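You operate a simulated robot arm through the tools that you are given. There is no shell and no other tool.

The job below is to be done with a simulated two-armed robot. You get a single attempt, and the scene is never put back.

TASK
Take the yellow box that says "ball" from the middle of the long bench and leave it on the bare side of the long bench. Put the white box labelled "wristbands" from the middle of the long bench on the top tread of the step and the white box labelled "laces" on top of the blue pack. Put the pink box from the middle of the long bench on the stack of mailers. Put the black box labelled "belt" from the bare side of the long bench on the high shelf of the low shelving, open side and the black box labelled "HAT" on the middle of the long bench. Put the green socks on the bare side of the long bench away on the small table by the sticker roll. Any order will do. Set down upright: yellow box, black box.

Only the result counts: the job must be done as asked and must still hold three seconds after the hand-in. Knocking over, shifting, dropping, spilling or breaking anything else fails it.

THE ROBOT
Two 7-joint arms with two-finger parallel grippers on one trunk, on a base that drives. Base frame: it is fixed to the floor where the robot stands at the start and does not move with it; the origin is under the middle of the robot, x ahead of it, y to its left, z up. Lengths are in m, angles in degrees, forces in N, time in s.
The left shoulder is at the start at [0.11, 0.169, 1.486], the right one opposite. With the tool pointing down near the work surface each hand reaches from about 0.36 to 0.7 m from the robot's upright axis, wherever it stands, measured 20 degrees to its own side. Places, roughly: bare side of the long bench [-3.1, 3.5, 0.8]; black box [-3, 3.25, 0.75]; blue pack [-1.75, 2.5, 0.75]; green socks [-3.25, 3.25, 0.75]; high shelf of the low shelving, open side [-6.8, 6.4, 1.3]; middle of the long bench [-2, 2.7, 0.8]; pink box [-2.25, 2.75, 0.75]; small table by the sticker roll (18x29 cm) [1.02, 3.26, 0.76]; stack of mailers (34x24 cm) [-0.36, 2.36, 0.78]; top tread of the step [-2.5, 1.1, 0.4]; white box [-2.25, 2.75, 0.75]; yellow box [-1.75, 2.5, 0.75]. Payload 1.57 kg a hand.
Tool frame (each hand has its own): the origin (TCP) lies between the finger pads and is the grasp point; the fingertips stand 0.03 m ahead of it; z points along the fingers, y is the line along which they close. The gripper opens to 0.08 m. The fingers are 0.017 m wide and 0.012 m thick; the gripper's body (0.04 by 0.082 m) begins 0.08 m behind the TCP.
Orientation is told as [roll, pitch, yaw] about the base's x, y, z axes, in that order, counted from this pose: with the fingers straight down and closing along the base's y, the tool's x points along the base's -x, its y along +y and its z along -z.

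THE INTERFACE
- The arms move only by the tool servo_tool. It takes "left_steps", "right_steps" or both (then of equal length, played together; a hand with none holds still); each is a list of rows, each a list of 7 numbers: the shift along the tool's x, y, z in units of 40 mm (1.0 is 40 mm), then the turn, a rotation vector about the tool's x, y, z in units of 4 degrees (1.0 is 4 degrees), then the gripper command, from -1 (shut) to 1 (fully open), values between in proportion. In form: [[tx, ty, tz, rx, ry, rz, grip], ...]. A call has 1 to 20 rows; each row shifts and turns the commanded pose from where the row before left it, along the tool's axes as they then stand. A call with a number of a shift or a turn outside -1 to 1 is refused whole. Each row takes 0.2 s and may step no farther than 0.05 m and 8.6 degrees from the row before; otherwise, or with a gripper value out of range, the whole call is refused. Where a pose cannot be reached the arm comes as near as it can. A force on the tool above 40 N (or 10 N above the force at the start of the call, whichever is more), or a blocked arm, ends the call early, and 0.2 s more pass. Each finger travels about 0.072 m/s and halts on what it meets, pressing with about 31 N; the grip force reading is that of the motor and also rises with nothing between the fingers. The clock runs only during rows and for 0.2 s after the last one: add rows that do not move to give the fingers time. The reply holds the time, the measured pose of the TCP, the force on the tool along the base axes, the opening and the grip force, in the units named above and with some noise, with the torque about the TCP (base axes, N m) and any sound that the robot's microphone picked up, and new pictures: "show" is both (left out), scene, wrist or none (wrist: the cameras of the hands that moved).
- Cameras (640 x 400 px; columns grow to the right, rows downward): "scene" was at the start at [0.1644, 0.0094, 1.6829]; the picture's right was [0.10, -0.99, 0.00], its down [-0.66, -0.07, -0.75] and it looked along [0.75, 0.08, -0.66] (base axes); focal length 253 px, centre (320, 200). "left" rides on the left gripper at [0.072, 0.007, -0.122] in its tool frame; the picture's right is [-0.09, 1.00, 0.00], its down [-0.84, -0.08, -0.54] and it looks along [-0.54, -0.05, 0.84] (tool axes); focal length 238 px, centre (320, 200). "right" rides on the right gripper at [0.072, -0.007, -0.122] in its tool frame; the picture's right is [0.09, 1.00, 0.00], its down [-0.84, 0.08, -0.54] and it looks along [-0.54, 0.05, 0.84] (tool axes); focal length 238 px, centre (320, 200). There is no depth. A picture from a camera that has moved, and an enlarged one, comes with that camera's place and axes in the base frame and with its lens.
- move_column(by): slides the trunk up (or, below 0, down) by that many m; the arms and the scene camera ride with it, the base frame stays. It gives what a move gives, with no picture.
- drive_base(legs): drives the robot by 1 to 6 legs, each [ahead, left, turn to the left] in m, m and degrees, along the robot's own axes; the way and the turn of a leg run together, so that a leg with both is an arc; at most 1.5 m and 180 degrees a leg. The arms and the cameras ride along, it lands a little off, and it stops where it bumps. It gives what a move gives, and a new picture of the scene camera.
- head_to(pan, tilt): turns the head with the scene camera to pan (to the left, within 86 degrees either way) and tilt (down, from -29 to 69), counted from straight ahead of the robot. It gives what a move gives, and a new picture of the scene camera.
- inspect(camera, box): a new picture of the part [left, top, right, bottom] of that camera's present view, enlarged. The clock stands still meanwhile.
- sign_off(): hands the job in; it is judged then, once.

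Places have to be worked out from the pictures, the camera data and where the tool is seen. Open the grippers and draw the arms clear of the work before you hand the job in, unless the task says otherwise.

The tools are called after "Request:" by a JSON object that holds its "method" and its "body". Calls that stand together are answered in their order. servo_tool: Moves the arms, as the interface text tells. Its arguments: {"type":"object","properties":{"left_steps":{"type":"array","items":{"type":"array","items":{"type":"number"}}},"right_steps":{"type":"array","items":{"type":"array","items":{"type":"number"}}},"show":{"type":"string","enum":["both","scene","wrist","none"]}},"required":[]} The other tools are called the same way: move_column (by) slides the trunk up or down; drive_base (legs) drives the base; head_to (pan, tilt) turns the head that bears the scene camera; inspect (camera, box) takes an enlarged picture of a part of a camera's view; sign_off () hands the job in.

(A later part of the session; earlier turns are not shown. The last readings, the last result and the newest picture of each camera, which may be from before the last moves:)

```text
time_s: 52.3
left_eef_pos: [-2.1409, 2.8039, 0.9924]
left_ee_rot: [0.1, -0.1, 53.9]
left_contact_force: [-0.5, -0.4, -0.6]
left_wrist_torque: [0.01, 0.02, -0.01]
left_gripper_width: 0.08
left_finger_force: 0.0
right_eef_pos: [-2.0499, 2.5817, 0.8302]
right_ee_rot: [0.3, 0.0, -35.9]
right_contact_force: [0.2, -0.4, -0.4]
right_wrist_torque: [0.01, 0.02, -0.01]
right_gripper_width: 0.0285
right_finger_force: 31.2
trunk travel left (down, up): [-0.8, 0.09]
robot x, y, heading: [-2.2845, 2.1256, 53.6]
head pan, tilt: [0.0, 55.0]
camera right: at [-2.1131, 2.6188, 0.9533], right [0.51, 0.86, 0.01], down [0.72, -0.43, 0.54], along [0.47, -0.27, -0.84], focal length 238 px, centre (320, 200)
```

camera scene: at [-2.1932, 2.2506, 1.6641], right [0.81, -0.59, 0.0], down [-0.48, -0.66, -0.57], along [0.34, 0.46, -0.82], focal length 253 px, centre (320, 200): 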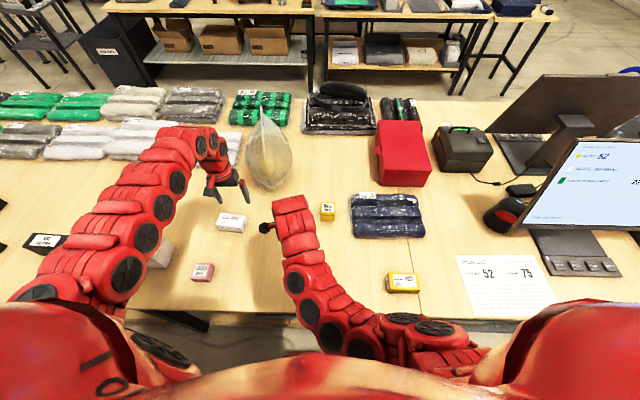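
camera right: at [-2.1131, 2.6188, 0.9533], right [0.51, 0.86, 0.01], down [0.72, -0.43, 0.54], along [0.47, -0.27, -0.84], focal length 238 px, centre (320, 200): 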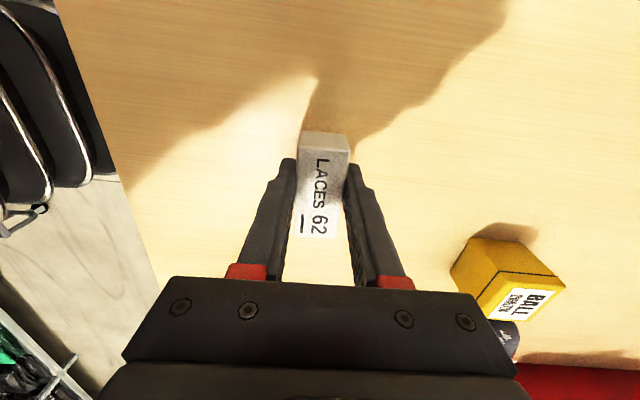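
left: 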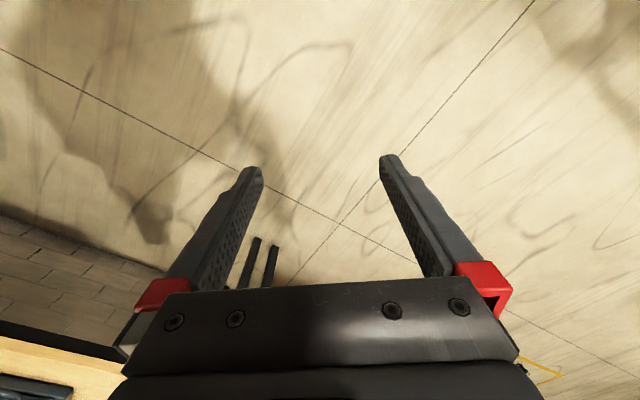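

LACES is gripped (28.5 mm). I lift it and carry it over the middle roll of the blue pack, at about 0.68 m ahead and 0.255 m right.

Request:
{"method": "servo_tool", "body": {"right_steps": [[0, 0, -0.85, 0, 0, 0, -1], [0, 0, -0.85, 0, 0, 0, -1], [0, 0, -0.85, 0, 0, 0, -1], [-0.93, 0.486, 0, 0, 0, 0, -1], [-0.93, 0.486, 0, 0, 0, 0, -1], [-0.93, 0.486, 0, 0, 0, 0, -1], [-0.93, 0.486, 0, 0, 0, 0, -1], [-0.93, 0.486, 0, 0, 0, 0, -1], [-0.93, 0.486, 0, 0, 0, 0, -1], [-0.93, 0.486, 0, 0, 0, 0, -1], [-0.93, 0.486, 0, 0, 0, 0, -1], [-0.93, 0.486, 0, 0, 0, 0, -1], [0, 0, 0, 0, 0, 0, -1]]}}

```text
time_s: 55.1
left_eef_pos: [-2.1402, 2.804, 0.9919]
left_ee_rot: [0.0, 0.0, 54.0]
left_contact_force: [0.0, 0.5, -0.3]
left_wrist_torque: [0.02, 0.01, 0.01]
left_gripper_width: 0.0801
left_finger_force: 0.0
right_eef_pos: [-1.6761, 2.5268, 0.935]
right_ee_rot: [0.4, 0.1, -35.9]
right_contact_force: [-0.3, -0.8, -0.6]
right_wrist_torque: [0.01, 0.0, 0.04]
right_gripper_width: 0.0284
right_finger_force: 31.1
trunk travel left (down, up): [-0.8, 0.09]
robot x, y, heading: [-2.2824, 2.1284, 54.0]
head pan, tilt: [0.0, 55.0]
camera scene: at [-2.194, 2.2506, 1.6641], right [0.81, -0.59, 0.0], down [-0.48, -0.66, -0.57], along [0.34, 0.46, -0.82], focal length 253 px, centre (320, 200)
camera right: at [-1.7389, 2.5642, 1.056], right [0.51, 0.86, 0.01], down [0.72, -0.43, 0.54], along [0.47, -0.27, -0.84], focal length 238 px, centre (320, 200)
```

scene: 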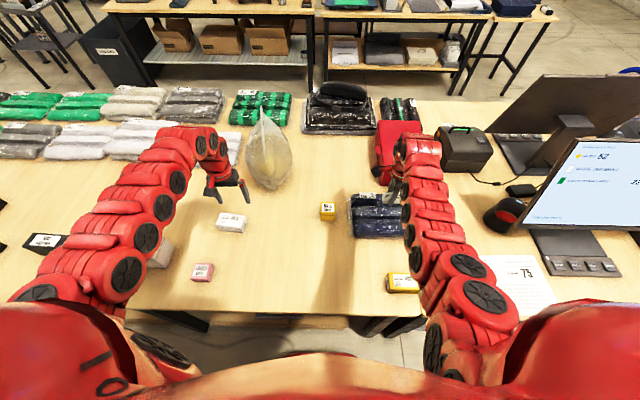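
right: 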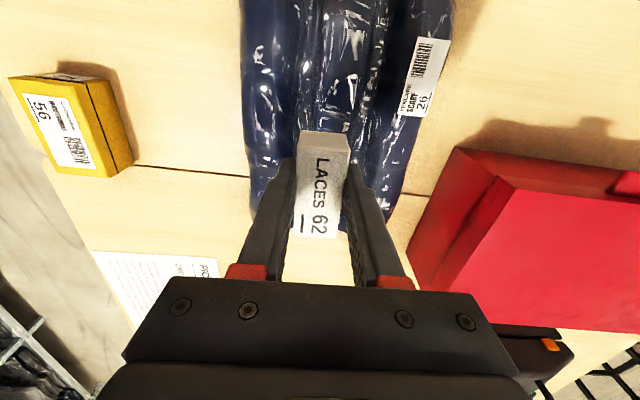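

The box hangs over the pack; the middle roll's crest is ~12 mm further ahead. I shift and lower to just above it.

Request:
{"method": "servo_tool", "body": {"right_steps": [[0, 0.3, 0, 0, 0, 0, -1], [0, 0, 0.6, 0, 0, 0, -1], [0, 0, 0.6, 0, 0, 0, -1], [0, 0, 0.3, 0, 0, 0, -1], [0, 0, 0, 0, 0, 0, -1]]}}

```text
time_s: 56.3
left_eef_pos: [-2.1402, 2.8045, 0.9925]
left_ee_rot: [0.2, 0.0, 53.9]
left_contact_force: [-0.3, 0.2, -0.3]
left_wrist_torque: [0.02, 0.02, 0.01]
left_gripper_width: 0.0799
left_finger_force: 0.1
right_eef_pos: [-1.6805, 2.5279, 0.8806]
right_ee_rot: [0.3, 0.1, -35.9]
right_contact_force: [-0.7, 0.4, -1.0]
right_wrist_torque: [0.01, -0.01, -0.01]
right_gripper_width: 0.0286
right_finger_force: 31.1
right hand out of reach, approached as far as the arm can: row 2, 3, 4
trunk travel left (down, up): [-0.8, 0.09]
robot x, y, heading: [-2.2842, 2.1228, 53.5]
head pan, tilt: [0.0, 55.0]
camera scene: at [-2.1927, 2.2497, 1.6641], right [0.81, -0.59, 0.0], down [-0.48, -0.66, -0.57], along [0.34, 0.46, -0.82], focal length 253 px, centre (320, 200)
camera right: at [-1.7423, 2.5645, 1.0019], right [0.51, 0.86, 0.01], down [0.72, -0.43, 0.54], along [0.47, -0.27, -0.84], focal length 238 px, centre (320, 200)
```

scene: 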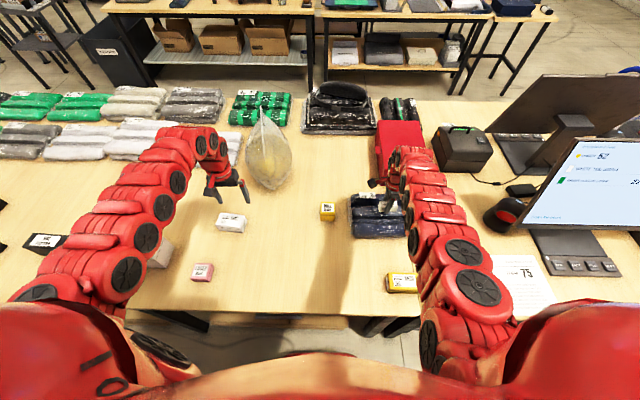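
right: 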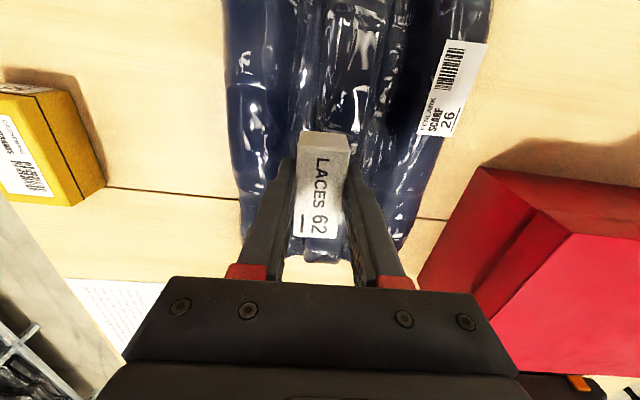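

The arm is at its reach limit, but the box sits within about 8 mm of the middle roll's crest. I use the trunk to lower straight down by 20 mm.

Request:
{"method": "move_column", "body": {"by": -0.02}}

Request:
{"method": "inspect", "body": {"camera": "right", "box": [200, 60, 460, 270]}}

Request:
{"method": "inspect", "body": {"camera": "scene", "box": [330, 160, 450, 250]}}

```text
time_s: 56.9
left_eef_pos: [-2.139, 2.805, 0.9737]
left_ee_rot: [0.0, 0.0, 53.9]
left_contact_force: [0.1, 0.0, 0.3]
left_wrist_torque: [0.02, -0.02, -0.04]
left_gripper_width: 0.0796
left_finger_force: 0.0
right_eef_pos: [-1.6788, 2.5288, 0.8608]
right_ee_rot: [0.2, 0.1, -35.8]
right_contact_force: [0.5, 0.2, -1.2]
right_wrist_torque: [-0.01, 0.01, -0.01]
right_gripper_width: 0.0283
right_finger_force: 30.8
trunk travel left (down, up): [-0.78, 0.11]
robot x, y, heading: [-2.2832, 2.1251, 53.5]
head pan, tilt: [0.0, 55.0]
```

```text
1.90 times, centred on (330, 165) of right
camera zoom: at [-1.7427, 2.565, 0.9821], right [0.51, 0.86, 0.01], down [0.72, -0.43, 0.54], along [0.47, -0.27, -0.84], focal length 454 px, centre (301, 267)
```

zoom: 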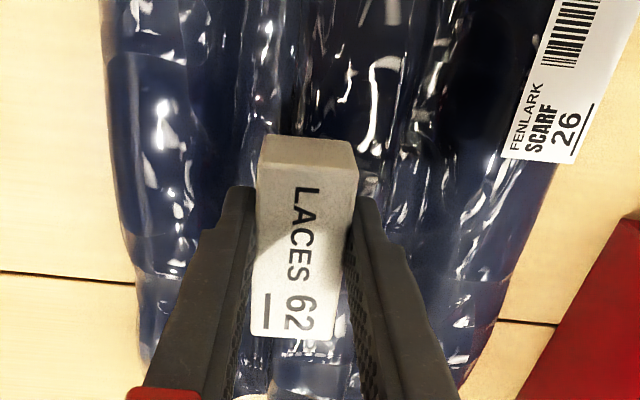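

```text
4.44 times, centred on (390, 205) of scene
camera zoom: at [-2.1933, 2.2503, 1.6441], right [0.81, -0.59, 0.0], down [-0.48, -0.66, -0.57], along [0.34, 0.46, -0.82], focal length 1124 px, centre (9, 178)
```

zoom: 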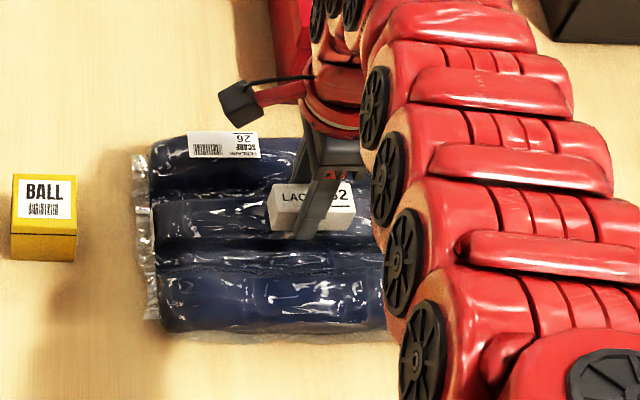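

The wrist view shows the box straddling the gap between near and middle roll, about 18 mm short of the crest. Lowering the shoulders gives more horizontal reach, so I raise both hands and lower the trunk by the same amount.

Request:
{"method": "servo_tool", "body": {"right_steps": [[0, 0, -0.9, 0, 0, 0, -1], [0, 0, -0.9, 0, 0, 0, -1], [0, 0, -0.9, 0, 0, 0, -1], [0, 0, 0, 0, 0, 0, -1]], "left_steps": [[0, 0, -0.6, 0, 0, 0, 1], [0, 0, -0.6, 0, 0, 0, 1], [0, 0, -0.6, 0, 0, 0, 1], [0, 0, 0, 0, 0, 0, 1]], "show": "none"}}

Request:
{"method": "move_column", "body": {"by": -0.09}}

```text
time_s: 57.9
left_eef_pos: [-2.1397, 2.8064, 1.0437]
left_ee_rot: [0.0, 0.1, 53.9]
left_contact_force: [0.3, 0.0, -0.7]
left_wrist_torque: [0.0, 0.0, 0.0]
left_gripper_width: 0.0798
left_finger_force: 0.0
right_eef_pos: [-1.6811, 2.5252, 0.9675]
right_ee_rot: [0.3, 0.1, -35.9]
right_contact_force: [-0.2, -0.3, -1.0]
right_wrist_torque: [0.02, 0.04, 0.01]
right_gripper_width: 0.0289
right_finger_force: 31.2
trunk travel left (down, up): [-0.78, 0.11]
robot x, y, heading: [-2.2857, 2.1286, 53.8]
head pan, tilt: [0.0, 55.0]
```

```text
time_s: 59.2
left_eef_pos: [-2.1402, 2.8068, 0.9548]
left_ee_rot: [-0.1, 0.1, 53.9]
left_contact_force: [-0.1, 0.6, 0.8]
left_wrist_torque: [0.02, 0.0, 0.02]
left_gripper_width: 0.0799
left_finger_force: 0.1
right_eef_pos: [-1.6812, 2.5261, 0.8775]
right_ee_rot: [0.3, 0.0, -35.9]
right_contact_force: [-0.2, -0.2, -0.4]
right_wrist_torque: [0.02, 0.03, 0.03]
right_gripper_width: 0.0286
right_finger_force: 31.2
trunk travel left (down, up): [-0.69, 0.2]
robot x, y, heading: [-2.285, 2.1231, 53.8]
head pan, tilt: [0.0, 55.0]
```

Now the hand has reach; I shift 20 mm ahead and lower to just above the roll, then check.

Request:
{"method": "servo_tool", "body": {"right_steps": [[0, 0.25, 0, 0, 0, 0, -1], [0, 0.25, 0, 0, 0, 0, -1], [0, 0, 0.25, 0, 0, 0, -1], [0, 0, 0, 0, 0, 0, -1]], "show": "none"}}

Request:
{"method": "inspect", "body": {"camera": "right", "box": [200, 60, 460, 270]}}

Request:
{"method": "inspect", "body": {"camera": "scene", "box": [330, 140, 450, 230]}}

```text
time_s: 60.2
left_eef_pos: [-2.1397, 2.806, 0.9552]
left_ee_rot: [0.0, 0.2, 53.9]
left_contact_force: [0.2, 0.4, 0.4]
left_wrist_torque: [-0.01, 0.03, -0.02]
left_gripper_width: 0.0803
left_finger_force: 0.1
right_eef_pos: [-1.6697, 2.5417, 0.8676]
right_ee_rot: [0.3, 0.1, -35.9]
right_contact_force: [0.6, -0.4, -0.9]
right_wrist_torque: [0.01, 0.02, 0.0]
right_gripper_width: 0.0284
right_finger_force: 31.1
trunk travel left (down, up): [-0.69, 0.2]
robot x, y, heading: [-2.2851, 2.1279, 54.0]
head pan, tilt: [0.0, 55.0]
```

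```text
1.90 times, centred on (330, 165) of right
camera zoom: at [-1.7327, 2.5787, 0.9894], right [0.51, 0.86, 0.01], down [0.72, -0.43, 0.54], along [0.47, -0.27, -0.84], focal length 454 px, centre (301, 267)
```

zoom: 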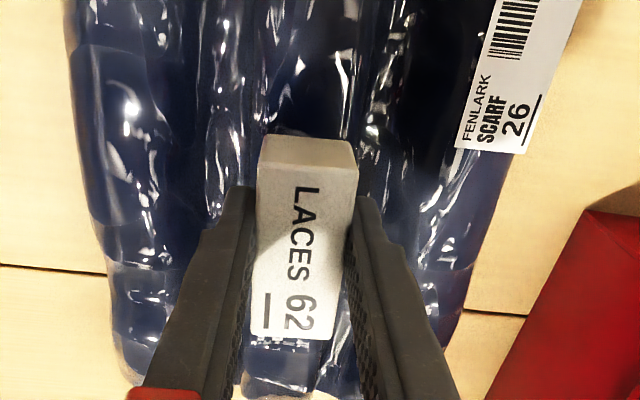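

```text
4.44 times, centred on (390, 185) of scene
camera zoom: at [-2.1932, 2.2504, 1.5541], right [0.81, -0.59, 0.0], down [-0.48, -0.66, -0.57], along [0.34, 0.46, -0.82], focal length 1124 px, centre (9, 267)
```

zoom: 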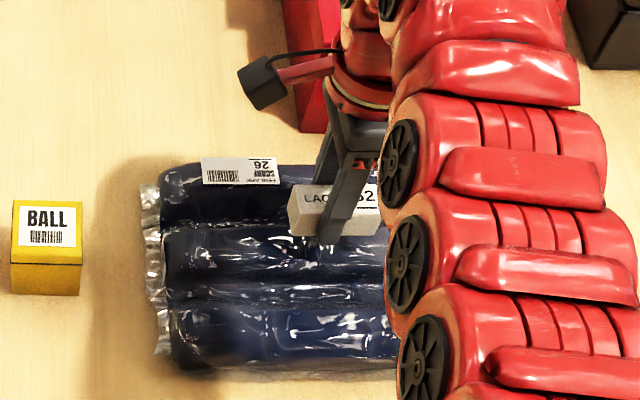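

The box is now over the middle roll's crest. I lower in 4 mm steps and watch the force.

Request:
{"method": "servo_tool", "body": {"right_steps": [[0, 0, 0.1, 0, 0, 0, -1], [0, 0, 0.1, 0, 0, 0, -1], [0, 0, 0.1, 0, 0, 0, -1], [0, 0, 0, 0, 0, 0, -1]], "show": "none"}}

```text
time_s: 61.2
left_eef_pos: [-2.1391, 2.8048, 0.9541]
left_ee_rot: [0.0, 0.0, 53.8]
left_contact_force: [0.8, -0.2, -0.2]
left_wrist_torque: [0.02, 0.04, 0.0]
left_gripper_width: 0.0804
left_finger_force: 0.1
right_eef_pos: [-1.6689, 2.5421, 0.8559]
right_ee_rot: [0.3, 0.2, -35.9]
right_contact_force: [-0.4, -0.2, 0.2]
right_wrist_torque: [-0.01, -0.01, -0.01]
right_gripper_width: 0.0285
right_finger_force: 31.2
trunk travel left (down, up): [-0.69, 0.2]
robot x, y, heading: [-2.2819, 2.1272, 53.8]
head pan, tilt: [0.0, 55.0]
```

No contact yet at 0.856; I continue with smaller steps.

Request:
{"method": "servo_tool", "body": {"right_steps": [[0, 0, 0.08, 0, 0, 0, -1], [0, 0, 0.08, 0, 0, 0, -1], [0, 0, 0, 0, 0, 0, -1]], "show": "none"}}

Request:
{"method": "inspect", "body": {"camera": "scene", "box": [350, 150, 430, 210]}}

```text
time_s: 62.0
left_eef_pos: [-2.1386, 2.8048, 0.9541]
left_ee_rot: [0.1, 0.1, 53.9]
left_contact_force: [1.5, 0.0, 0.0]
left_wrist_torque: [-0.02, 0.01, 0.01]
left_gripper_width: 0.08
left_finger_force: 0.1
right_eef_pos: [-1.6695, 2.542, 0.8491]
right_ee_rot: [0.3, 0.0, -35.9]
right_contact_force: [0.0, 0.1, -0.6]
right_wrist_torque: [0.01, -0.02, -0.01]
right_gripper_width: 0.0285
right_finger_force: 31.3
trunk travel left (down, up): [-0.69, 0.2]
robot x, y, heading: [-2.2826, 2.1298, 53.9]
head pan, tilt: [0.0, 55.0]
```

```text
6.67 times, centred on (390, 180) of scene
camera zoom: at [-2.1931, 2.2505, 1.5541], right [0.81, -0.59, 0.0], down [-0.48, -0.66, -0.57], along [0.34, 0.46, -0.82], focal length 1687 px, centre (-147, 333)
```

zoom: 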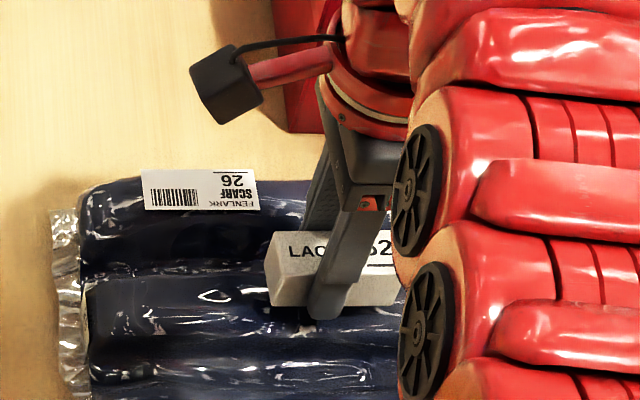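

Still free; I keep lowering.

Request:
{"method": "servo_tool", "body": {"right_steps": [[0, 0, 0.08, 0, 0, 0, -1], [0, 0, 0.08, 0, 0, 0, -1], [0, 0, 0, 0, 0, 0, -1]], "show": "none"}}

```text
time_s: 62.8
left_eef_pos: [-2.1396, 2.8047, 0.9545]
left_ee_rot: [-0.1, 0.2, 53.9]
left_contact_force: [0.3, 0.1, 0.2]
left_wrist_torque: [-0.01, -0.01, 0.0]
left_gripper_width: 0.0799
left_finger_force: 0.1
right_eef_pos: [-1.6686, 2.5422, 0.8425]
right_ee_rot: [0.4, 0.1, -35.9]
right_contact_force: [-0.7, 0.1, -0.6]
right_wrist_torque: [0.03, 0.0, 0.01]
right_gripper_width: 0.0286
right_finger_force: 30.4
trunk travel left (down, up): [-0.69, 0.2]
robot x, y, heading: [-2.2819, 2.1265, 53.8]
head pan, tilt: [0.0, 55.0]
```

Still no contact; lower another few millimetres.

Request:
{"method": "servo_tool", "body": {"right_steps": [[0, 0, 0.08, 0, 0, 0, -1], [0, 0, 0.08, 0, 0, 0, -1], [0, 0, 0, 0, 0, 0, -1]], "show": "none"}}

Request:
{"method": "inspect", "body": {"camera": "scene", "box": [350, 150, 430, 210]}}

```text
time_s: 63.6
left_eef_pos: [-2.1413, 2.8048, 0.9546]
left_ee_rot: [0.1, 0.1, 53.9]
left_contact_force: [0.3, 0.2, -0.6]
left_wrist_torque: [-0.02, 0.01, -0.02]
left_gripper_width: 0.08
left_finger_force: 0.1
right_eef_pos: [-1.6686, 2.5421, 0.8377]
right_ee_rot: [0.4, 0.0, -35.9]
right_contact_force: [-0.1, -2.4, 10.3]
right_wrist_torque: [-0.06, 0.1, -0.08]
right_gripper_width: 0.0285
right_finger_force: 31.5
trunk travel left (down, up): [-0.69, 0.2]
robot x, y, heading: [-2.2816, 2.1255, 53.7]
head pan, tilt: [0.0, 55.0]
```

```text
6.67 times, centred on (390, 180) of scene
camera zoom: at [-2.1945, 2.2493, 1.5544], right [0.81, -0.59, 0.0], down [-0.48, -0.66, -0.57], along [0.34, 0.46, -0.82], focal length 1687 px, centre (-147, 333)
```

zoom: 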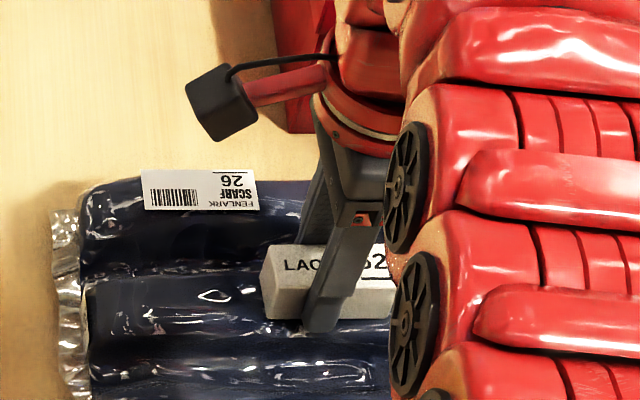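

Contact at 10 N: the box rests on the pack. I ease up 1 mm and open the fingers part way, then lift clear.

Request:
{"method": "servo_tool", "body": {"right_steps": [[0, 0, -0.03, 0, 0, 0, -1], [0, 0, 0, 0, 0, 0, 0.1], [0, 0, 0, 0, 0, 0, 0.2], [0, 0, 0, 0, 0, 0, 0.2], [0, 0, -0.3, 0, 0, 0, 0.2], [0, 0, -0.6, 0, 0, 0, 0.2], [0, 0, -0.8, 0, 0, 0, 0.2], [0, 0, -0.8, 0, 0, 0, 0.2]]}}

```text
time_s: 65.4
left_eef_pos: [-2.1391, 2.8052, 0.9553]
left_ee_rot: [0.0, 0.2, 53.9]
left_contact_force: [0.3, 0.6, 0.3]
left_wrist_torque: [0.0, 0.0, 0.0]
left_gripper_width: 0.0801
left_finger_force: 0.2
right_eef_pos: [-1.6697, 2.5412, 0.9361]
right_ee_rot: [0.3, 0.0, -35.9]
right_contact_force: [-0.2, 1.1, -0.7]
right_wrist_torque: [-0.03, 0.02, -0.01]
right_gripper_width: 0.0481
right_finger_force: 0.1
trunk travel left (down, up): [-0.69, 0.2]
robot x, y, heading: [-2.2832, 2.1285, 53.9]
head pan, tilt: [0.0, 55.0]
camera scene: at [-2.1937, 2.2503, 1.5541], right [0.81, -0.59, 0.0], down [-0.48, -0.66, -0.57], along [0.34, 0.46, -0.82], focal length 253 px, centre (320, 200)
camera right: at [-1.7333, 2.5785, 1.0587], right [0.51, 0.86, 0.01], down [0.72, -0.43, 0.54], along [0.47, -0.27, -0.84], focal length 238 px, centre (320, 200)
```

scene: 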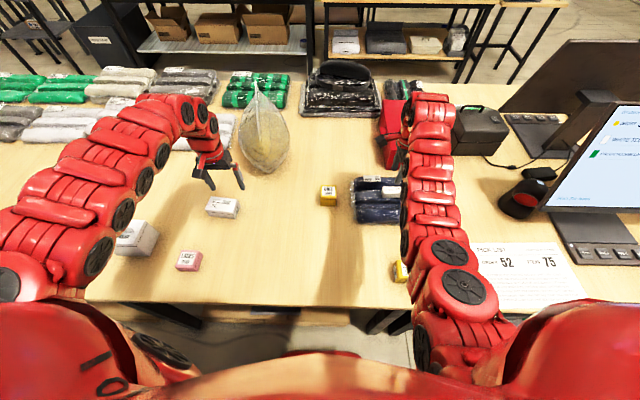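
right: 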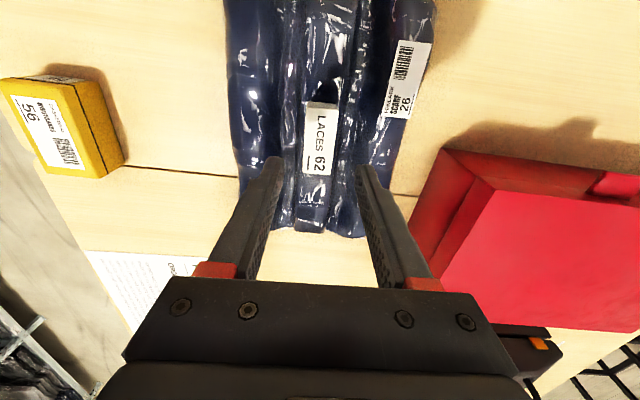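

LACES rests on the blue pack's middle roll. Next the BALL box, about 0.71 m ahead and 0.03 m right; I bring the right hand over it with open fingers.

Request:
{"method": "servo_tool", "body": {"right_steps": [[0.9, 0.04, 0, 0, 0, 0, 0.6], [0.9, 0.04, 0, 0, 0, 0, 1], [0.9, 0.04, 0, 0, 0, 0, 1], [0.9, 0.04, 0, 0, 0, 0, 1], [0.9, 0.04, 0, 0, 0, 0, 1], [0.9, 0.04, 0, 0, 0, 0, 1], [0, 0, 0, 0, 0, 0, 1]]}}

```text
time_s: 67.0
left_eef_pos: [-2.1393, 2.8053, 0.9539]
left_ee_rot: [0.0, 0.2, 53.9]
left_contact_force: [0.9, 0.1, -0.6]
left_wrist_torque: [0.01, 0.01, 0.0]
left_gripper_width: 0.08
left_finger_force: 0.0
right_eef_pos: [-1.8378, 2.6744, 0.94]
right_ee_rot: [0.3, 0.1, -35.9]
right_contact_force: [1.0, -0.6, -0.2]
right_wrist_torque: [-0.01, 0.0, 0.03]
right_gripper_width: 0.0801
right_finger_force: 0.0
trunk travel left (down, up): [-0.69, 0.2]
robot x, y, heading: [-2.2834, 2.1302, 53.6]
head pan, tilt: [0.0, 55.0]
camera scene: at [-2.1924, 2.25, 1.554], right [0.81, -0.59, 0.0], down [-0.48, -0.66, -0.57], along [0.34, 0.46, -0.82], focal length 253 px, centre (320, 200)
camera right: at [-1.9007, 2.7122, 1.061], right [0.51, 0.86, 0.01], down [0.72, -0.43, 0.54], along [0.47, -0.27, -0.84], focal length 238 px, centre (320, 200)
```

scene: 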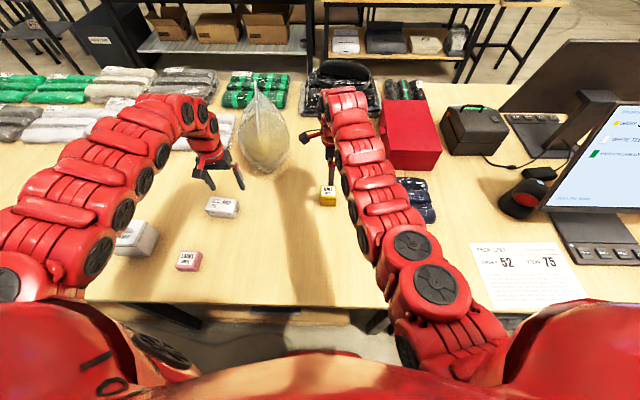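
right: 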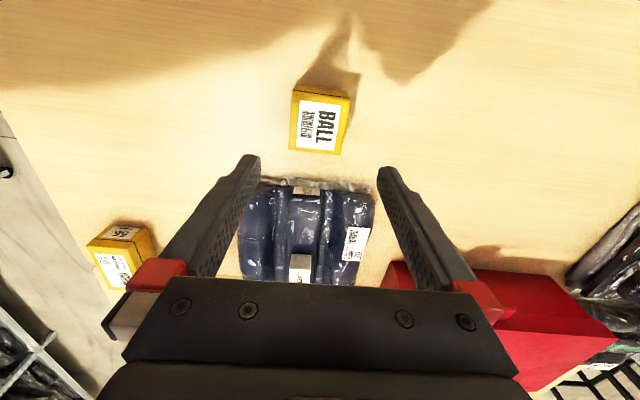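

BALL is centred to within ~11 mm. I correct and come down around it to TCP z 0.80.

Request:
{"method": "servo_tool", "body": {"right_steps": [[0.28, -0.05, 0, 0, 0, 0, 1], [0, 0, 0.8, 0, 0, 0, 1], [0, 0, 0.8, 0, 0, 0, 1], [0, 0, 0.8, 0, 0, 0, 1], [0, 0, 0.6, 0, 0, 0, 1], [0, 0, 0.4, 0, 0, 0, 1], [0, 0, 0, 0, 0, 0, 1]]}}

```text
time_s: 68.6
left_eef_pos: [-2.14, 2.8058, 0.9551]
left_ee_rot: [0.0, 0.0, 53.9]
left_contact_force: [-0.4, 0.3, -0.1]
left_wrist_torque: [-0.02, -0.01, -0.01]
left_gripper_width: 0.0802
left_finger_force: 0.1
right_eef_pos: [-1.8568, 2.6639, 0.8186]
right_ee_rot: [0.3, 0.0, -35.9]
right_contact_force: [-1.5, -0.8, -0.9]
right_wrist_torque: [0.01, 0.01, 0.0]
right_gripper_width: 0.08
right_finger_force: 0.1
right hand out of reach, approached as far as the arm can: row 3, 4, 5
trunk travel left (down, up): [-0.69, 0.2]
robot x, y, heading: [-2.2842, 2.1272, 53.7]
head pan, tilt: [0.0, 55.0]
camera scene: at [-2.1937, 2.2506, 1.5541], right [0.81, -0.59, 0.0], down [-0.48, -0.66, -0.57], along [0.34, 0.46, -0.82], focal length 253 px, centre (320, 200)
camera right: at [-1.919, 2.7011, 0.9398], right [0.51, 0.86, 0.0], down [0.72, -0.43, 0.54], along [0.47, -0.27, -0.84], focal length 238 px, centre (320, 200)
```

scene: 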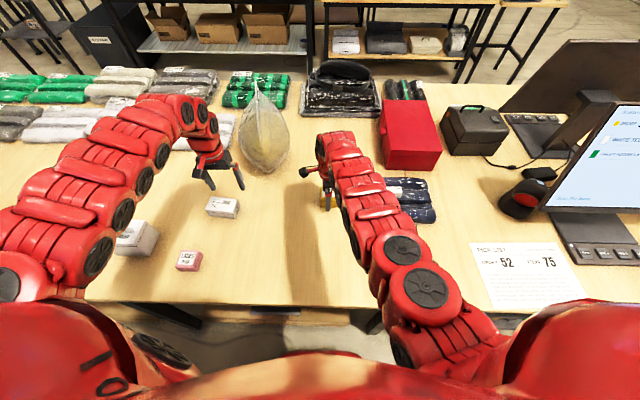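
right: 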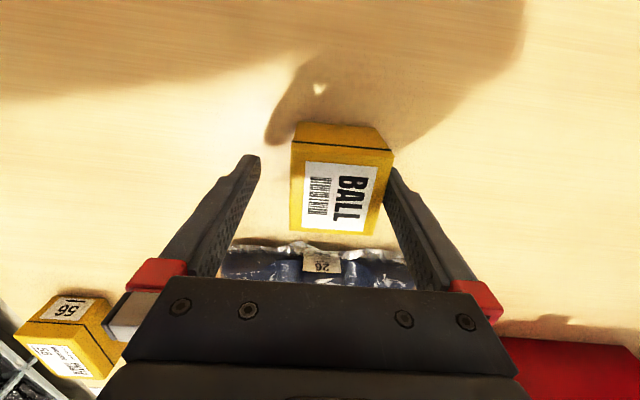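

The arm ran out of reach and slid back ~17 mm, leaving the box near the far finger. I raise both hands and lower the trunk another 0.12 m to gain reach.

Request:
{"method": "servo_tool", "body": {"right_steps": [[0, 0, -0.9, 0, 0, 0, 1], [0, 0, -0.9, 0, 0, 0, 1], [0, 0, -0.9, 0, 0, 0, 1], [0, 0, -0.9, 0, 0, 0, 1], [0, 0, -0.9, 0, 0, 0, 1], [0, 0, 0, 0, 0, 0, 1]], "left_steps": [[0, 0, -0.6, 0, 0, 0, 1], [0, 0, -0.6, 0, 0, 0, 1], [0, 0, -0.6, 0, 0, 0, 1], [0, 0, -0.6, 0, 0, 0, 1], [0, 0, -0.6, 0, 0, 0, 1], [0, 0, 0, 0, 0, 0, 1]], "show": "none"}}

Request:
{"method": "move_column", "body": {"by": -0.12}}

Request:
{"method": "inspect", "body": {"camera": "right", "box": [0, 0, 640, 400]}}

```text
time_s: 70.0
left_eef_pos: [-2.1389, 2.8043, 1.0738]
left_ee_rot: [0.0, 0.2, 53.9]
left_contact_force: [-0.6, -0.7, -0.1]
left_wrist_torque: [-0.01, -0.01, -0.02]
left_gripper_width: 0.0801
left_finger_force: 0.0
right_eef_pos: [-1.8531, 2.6644, 0.9972]
right_ee_rot: [0.3, -0.1, -35.9]
right_contact_force: [0.5, 1.3, 0.7]
right_wrist_torque: [-0.03, 0.02, 0.03]
right_gripper_width: 0.08
right_finger_force: 0.1
trunk travel left (down, up): [-0.69, 0.2]
robot x, y, heading: [-2.2822, 2.1285, 53.8]
head pan, tilt: [0.0, 55.0]
```

```text
time_s: 71.5
left_eef_pos: [-2.1386, 2.8036, 0.9557]
left_ee_rot: [0.0, 0.1, 53.9]
left_contact_force: [1.0, -0.4, -0.2]
left_wrist_torque: [0.04, -0.02, -0.01]
left_gripper_width: 0.08
left_finger_force: 0.0
right_eef_pos: [-1.8543, 2.6654, 0.8781]
right_ee_rot: [0.2, 0.0, -35.9]
right_contact_force: [1.1, 0.3, 0.9]
right_wrist_torque: [-0.01, -0.01, 0.0]
right_gripper_width: 0.08
right_finger_force: 0.1
trunk travel left (down, up): [-0.57, 0.32]
robot x, y, heading: [-2.2829, 2.1274, 53.8]
head pan, tilt: [0.0, 55.0]
```

```text
1.00 times, centred on (320, 200) of right (not enlarged: the box is as wide or as high as the picture)
camera zoom: at [-1.9173, 2.7016, 0.9989], right [0.51, 0.86, 0.01], down [0.72, -0.43, 0.54], along [0.47, -0.27, -0.84], focal length 238 px, centre (320, 200)
```

zoom: 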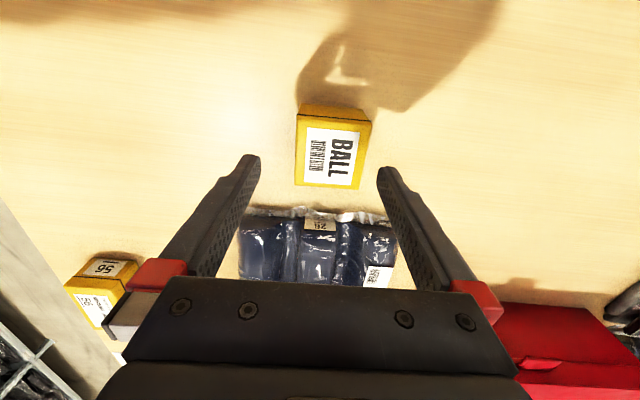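

Now the box centre is 7 mm further along the closing line and 6 mm sideways. I correct and go down to TCP z 0.80.

Request:
{"method": "servo_tool", "body": {"right_steps": [[0.14, 0.2, 0, 0, 0, 0, 1], [0, 0, 0.6, 0, 0, 0, 1], [0, 0, 0.6, 0, 0, 0, 1], [0, 0, 0.5, 0, 0, 0, 1], [0, 0, 0.25, 0, 0, 0, 1], [0, 0, 0, 0, 0, 0, 1]], "show": "wrist"}}

```text
time_s: 72.9
left_eef_pos: [-2.139, 2.8048, 0.9553]
left_ee_rot: [-0.1, 0.1, 54.0]
left_contact_force: [0.7, -0.1, 0.3]
left_wrist_torque: [-0.01, -0.02, 0.01]
left_gripper_width: 0.08
left_finger_force: 0.1
right_eef_pos: [-1.8534, 2.6762, 0.7992]
right_ee_rot: [0.3, 0.0, -35.9]
right_contact_force: [0.2, 0.4, 0.3]
right_wrist_torque: [0.02, -0.02, 0.0]
right_gripper_width: 0.0799
right_finger_force: 0.1
trunk travel left (down, up): [-0.57, 0.32]
robot x, y, heading: [-2.2842, 2.1275, 53.8]
head pan, tilt: [0.0, 55.0]
camera right: at [-1.9169, 2.712, 0.9207], right [0.51, 0.86, 0.01], down [0.72, -0.43, 0.54], along [0.47, -0.27, -0.84], focal length 238 px, centre (320, 200)
```

right: 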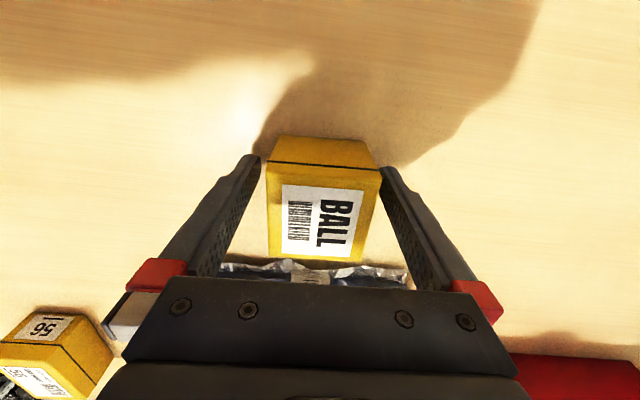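

The box stands between the fingers. I close, then lift 40 mm.

Request:
{"method": "servo_tool", "body": {"right_steps": [[0, 0, 0, 0, 0, 0, -1], [0, 0, 0, 0, 0, 0, -1], [0, 0, 0, 0, 0, 0, -1], [0, 0, -0.5, 0, 0, 0, -1], [0, 0, -0.5, 0, 0, 0, -1], [0, 0, 0, 0, 0, 0, -1]], "show": "wrist"}}

```text
time_s: 74.3
left_eef_pos: [-2.1386, 2.8037, 0.9551]
left_ee_rot: [0.0, 0.2, 54.0]
left_contact_force: [0.0, 0.0, 0.6]
left_wrist_torque: [0.01, 0.0, -0.03]
left_gripper_width: 0.0802
left_finger_force: 0.1
right_eef_pos: [-1.8527, 2.6743, 0.8394]
right_ee_rot: [0.4, 0.0, -35.9]
right_contact_force: [0.1, 0.9, 0.2]
right_wrist_torque: [-0.02, -0.01, 0.02]
right_gripper_width: 0.0574
right_finger_force: 30.6
trunk travel left (down, up): [-0.57, 0.32]
robot x, y, heading: [-2.2887, 2.1297, 53.8]
head pan, tilt: [0.0, 55.0]
camera right: at [-1.916, 2.7108, 0.9615], right [0.51, 0.86, 0.0], down [0.72, -0.43, 0.54], along [0.47, -0.27, -0.84], focal length 238 px, centre (320, 200)
```

right: 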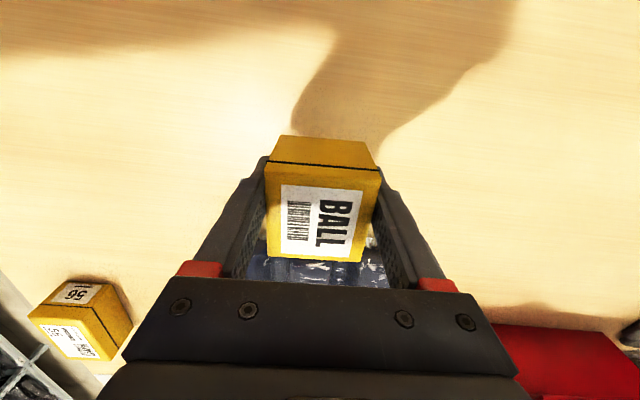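

BALL is held (57 mm). The right hand lifts and draws back; meanwhile the left hand moves over the white WRISTBANDS 65 box (about 0.655 m ahead, 0.354 m left, turned ~8°) and turns its fingers to close over the short side.

Request:
{"method": "servo_tool", "body": {"right_steps": [[0, 0, -0.9, 0, 0, 0, -1], [0, 0, -0.9, 0, 0, 0, -1], [0, 0, -0.9, 0, 0, 0, -1], [0, -0.8, 0, 0, 0, 0, -1], [0, -0.8, 0, 0, 0, 0, -1], [0, -0.8, 0, 0, 0, 0, -1], [0, 0, 0, 0, 0, 0, -1], [0, 0, 0, 0, 0, 0, -1], [0, 0, 0, 0, 0, 0, -1], [0, 0, 0, 0, 0, 0, -1], [0, 0, 0, 0, 0, 0, -1], [0, 0, 0, 0, 0, 0, -1], [0, 0, 0, 0, 0, 0, -1], [0, 0, 0, 0, 0, 0, -1], [0, 0, 0, 0, 0, 0, -1], [0, 0, 0, 0, 0, 0, -1], [0, 0, 0, 0, 0, 0, -1], [0, 0, 0, 0, 0, 0, -1], [0, 0, 0, 0, 0, 0, -1], [0, 0, 0, 0, 0, 0, -1]], "left_steps": [[-0.28, 0.9, 0, 0, 0, 0, 1], [-0.28, 0.9, 0, 0, 0, 0, 1], [0, 0, 0, 0, 0, -1, 1], [0, 0, 0, 0, 0, -1, 1], [0, 0, 0, 0, 0, -1, 1], [0, 0, 0, 0, 0, -1, 1], [0, 0, 0, 0, 0, -1, 1], [0, 0, 0, 0, 0, -1, 1], [0, 0, 0, 0, 0, -1, 1], [0, 0, 0, 0, 0, -1, 1], [0, 0, 0, 0, 0, -1, 1], [0, 0, 0, 0, 0, -1, 1], [0, 0, 0, 0, 0, -1, 1], [0, 0, 0, 0, 0, -1, 1], [0, 0, 0, 0, 0, -1, 1], [0, 0, 0, 0, 0, -1, 1], [0, 0, 0, 0, 0, -1, 1], [0, 0, 0, 0, 0, -1, 1], [0, 0, 0, 0, 0, -1, 1], [0, 0, 0, 0, 0, -1, 1]]}}

```text
time_s: 78.5
left_eef_pos: [-2.1827, 2.8649, 0.9547]
left_ee_rot: [0.1, 0.0, 126.1]
left_contact_force: [0.0, -0.5, 0.1]
left_wrist_torque: [-0.02, -0.01, -0.01]
left_gripper_width: 0.0803
left_finger_force: 0.0
right_eef_pos: [-1.8978, 2.6152, 0.9473]
right_ee_rot: [0.4, 0.0, -35.8]
right_contact_force: [0.2, 0.8, 0.0]
right_wrist_torque: [0.01, 0.04, -0.01]
right_gripper_width: 0.0575
right_finger_force: 30.9
right hand out of reach, approached as far as the arm can: row 6
trunk travel left (down, up): [-0.57, 0.32]
robot x, y, heading: [-2.2846, 2.1243, 53.9]
head pan, tilt: [0.0, 55.0]
camera scene: at [-2.1932, 2.2506, 1.434], right [0.81, -0.59, 0.0], down [-0.48, -0.66, -0.57], along [0.34, 0.46, -0.82], focal length 253 px, centre (320, 200)
camera right: at [-1.9614, 2.6506, 1.0687], right [0.51, 0.86, 0.0], down [0.72, -0.43, 0.54], along [0.47, -0.27, -0.84], focal length 238 px, centre (320, 200)
camera left: at [-2.1454, 2.8023, 1.0759], right [-0.86, -0.51, 0.0], down [-0.43, 0.72, 0.54], along [-0.28, 0.46, -0.84], focal length 238 px, centre (320, 200)
```

scene: 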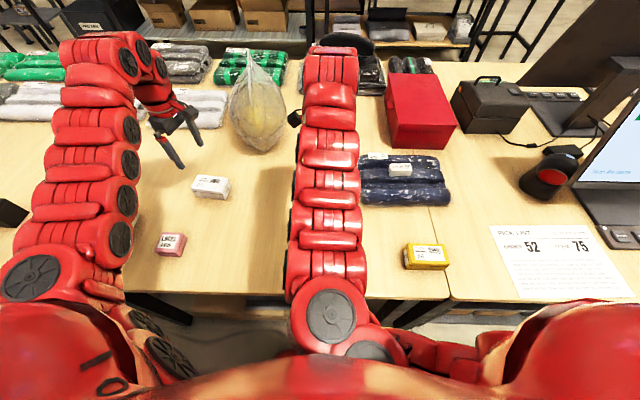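
right: 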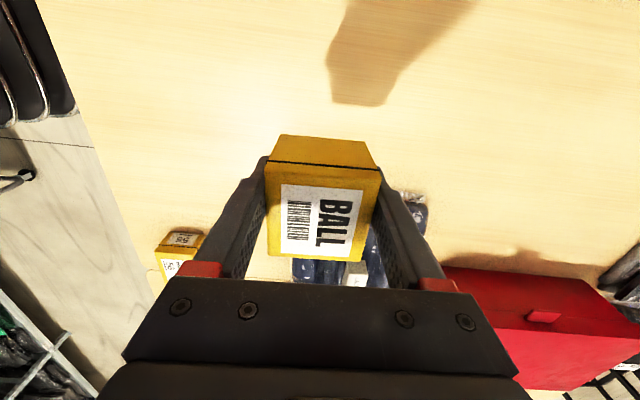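
left: 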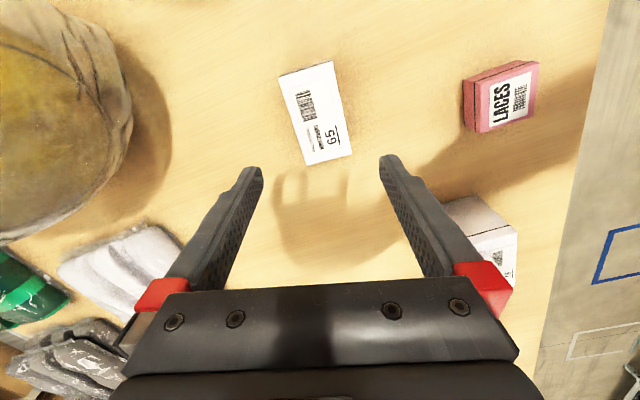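

The wristbands box is centred (10 mm off) and needs 9° more turn. I correct, turn, and descend to about z 0.83 for a check.

Request:
{"method": "servo_tool", "body": {"left_steps": [[0.25, -0.05, 0, 0, 0, 0, 1], [0, 0, 0, 0, 0, -1, 1], [0, 0, 0, 0, 0, -1, 1], [0, 0, 0, 0, 0, -0.3, 1], [0, 0, 0.9, 0, 0, 0, 1], [0, 0, 0.9, 0, 0, 0, 1], [0, 0, 0.8, 0, 0, 0, 1], [0, 0, 0.5, 0, 0, 0, 1], [0, 0, 0, 0, 0, 0, 1]], "show": "wrist"}}

```text
time_s: 80.5
left_eef_pos: [-2.1763, 2.8582, 0.8322]
left_ee_rot: [0.3, 0.0, 135.1]
left_contact_force: [0.1, 0.1, -0.5]
left_wrist_torque: [0.02, -0.03, -0.02]
left_gripper_width: 0.0802
left_finger_force: 0.0
right_eef_pos: [-1.8995, 2.6141, 0.9466]
right_ee_rot: [0.2, 0.0, -35.8]
right_contact_force: [0.6, 0.2, 0.3]
right_wrist_torque: [-0.04, 0.02, -0.02]
right_gripper_width: 0.0576
right_finger_force: 31.1
trunk travel left (down, up): [-0.57, 0.32]
robot x, y, heading: [-2.2815, 2.1273, 53.7]
head pan, tilt: [0.0, 55.0]
camera left: at [-2.1291, 2.802, 0.9522], right [-0.77, -0.64, 0.0], down [-0.54, 0.65, 0.54], along [-0.35, 0.41, -0.84], focal length 238 px, centre (320, 200)
```

left: 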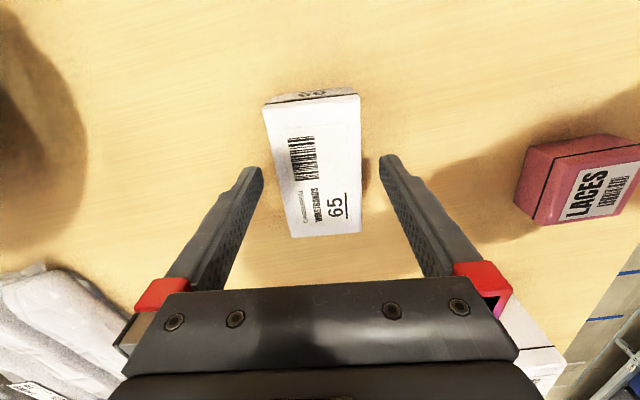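

Aligned and centred. I descend to z 0.80, close, and lift.

Request:
{"method": "servo_tool", "body": {"left_steps": [[0, 0, 0.5, 0, 0, 0, 1], [0, 0, 0.3, 0, 0, 0, 1], [0, 0, 0, 0, 0, 0, 1], [0, 0, 0, 0, 0, 0, -1], [0, 0, 0, 0, 0, 0, -1], [0, 0, 0, 0, 0, 0, -1], [0, 0, -0.5, 0, 0, 0, -1], [0, 0, -0.5, 0, 0, 0, -1], [0, 0, 0, 0, 0, 0, -1]], "show": "wrist"}}

```text
time_s: 82.5
left_eef_pos: [-2.1766, 2.8572, 0.8392]
left_ee_rot: [0.1, 0.0, 135.1]
left_contact_force: [-0.1, 0.7, -0.8]
left_wrist_torque: [0.02, 0.01, 0.01]
left_gripper_width: 0.0575
left_finger_force: 31.4
right_eef_pos: [-1.8978, 2.6138, 0.9471]
right_ee_rot: [0.3, 0.0, -35.9]
right_contact_force: [-0.4, -0.3, -0.4]
right_wrist_torque: [0.0, -0.03, -0.02]
right_gripper_width: 0.0572
right_finger_force: 31.3
trunk travel left (down, up): [-0.57, 0.32]
robot x, y, heading: [-2.2845, 2.1304, 53.7]
head pan, tilt: [0.0, 55.0]
camera left: at [-2.1288, 2.8018, 0.96], right [-0.77, -0.64, 0.0], down [-0.54, 0.65, 0.54], along [-0.35, 0.41, -0.84], focal length 238 px, centre (320, 200)
```

left: 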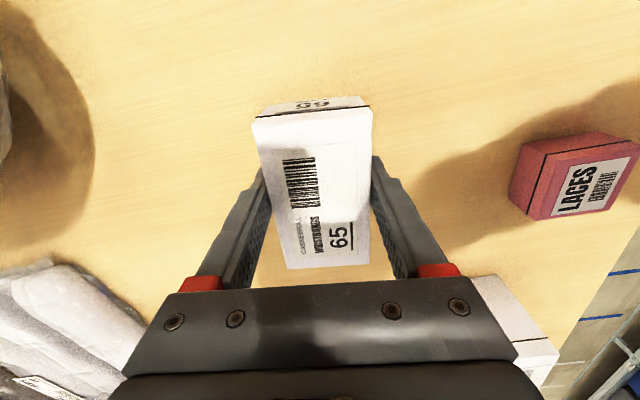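

Wristbands are held too (57.5 mm). I lift the left hand, draw it back, and shift the right hand to its own side, ready for driving.

Request:
{"method": "servo_tool", "body": {"left_steps": [[0, 0, -0.9, 0, 0, 0, -1], [0, 0, -0.9, 0, 0, 0, -1], [0, 0, -0.9, 0, 0, 0, -1], [0.12, 0.8, 0, 0, 0, 0, -1], [0.12, 0.8, 0, 0, 0, 0, -1], [0.12, 0.8, 0, 0, 0, 0, -1], [0, 0, 0, 0, 0, 0, -1]], "right_steps": [[-0.9, 0, 0, 0, 0, 0, -1], [-0.9, 0, 0, 0, 0, 0, -1], [-0.9, 0, 0, 0, 0, 0, -1], [-0.9, 0, 0, 0, 0, 0, -1], [-0.9, -0.5, 0, 0, 0, 0, -1], [-0.5, -0.5, 0, 0, 0, 0, -1], [0, 0, 0, 0, 0, 0, -1]]}}

```text
time_s: 84.1
left_eef_pos: [-2.1993, 2.8225, 0.9453]
left_ee_rot: [0.1, 0.0, 135.1]
left_contact_force: [-0.3, 1.1, -0.8]
left_wrist_torque: [0.0, 0.02, -0.01]
left_gripper_width: 0.0575
left_finger_force: 31.0
left hand out of reach, approached as far as the arm can: row 5, 6
right_eef_pos: [-1.879, 2.6013, 0.9464]
right_ee_rot: [0.2, 0.0, -36.0]
right_contact_force: [-0.6, 0.2, -1.1]
right_wrist_torque: [-0.01, 0.02, 0.0]
right_gripper_width: 0.0574
right_finger_force: 30.8
right hand out of reach, approached as far as the arm can: row 1, 2, 3, 4, 5, 6
trunk travel left (down, up): [-0.57, 0.32]
robot x, y, heading: [-2.2852, 2.1259, 53.9]
head pan, tilt: [0.0, 55.0]
camera scene: at [-2.1931, 2.2504, 1.434], right [0.81, -0.59, 0.0], down [-0.48, -0.66, -0.57], along [0.34, 0.46, -0.82], focal length 253 px, centre (320, 200)
camera right: at [-1.9418, 2.6373, 1.0682], right [0.51, 0.86, 0.0], down [0.72, -0.43, 0.54], along [0.47, -0.27, -0.84], focal length 238 px, centre (320, 200)
camera left: at [-2.1526, 2.7665, 1.0672], right [-0.77, -0.64, 0.0], down [-0.54, 0.65, 0.54], along [-0.35, 0.41, -0.84], focal length 238 px, centre (320, 200)
```

scene: 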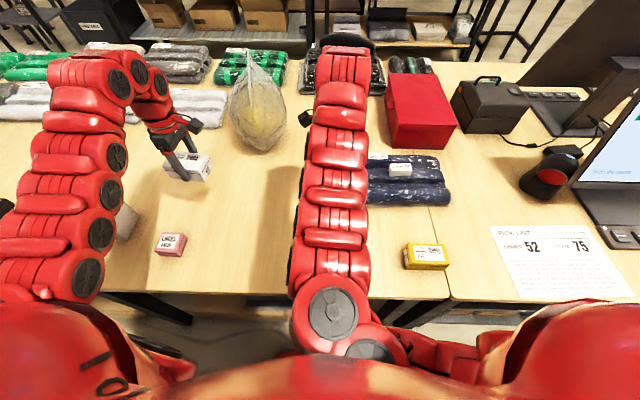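
right: 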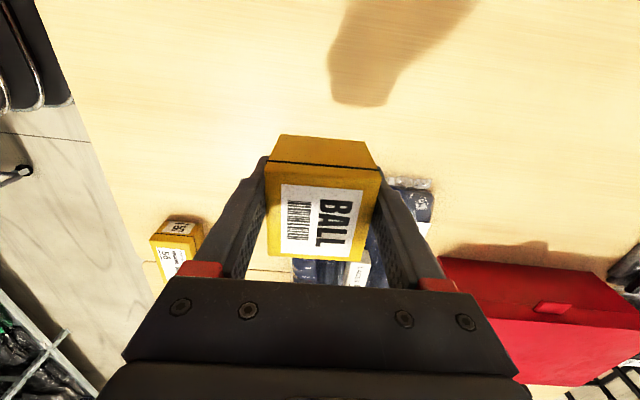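
left: 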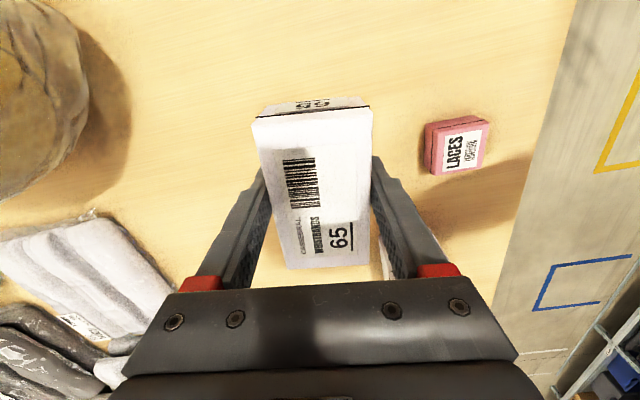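

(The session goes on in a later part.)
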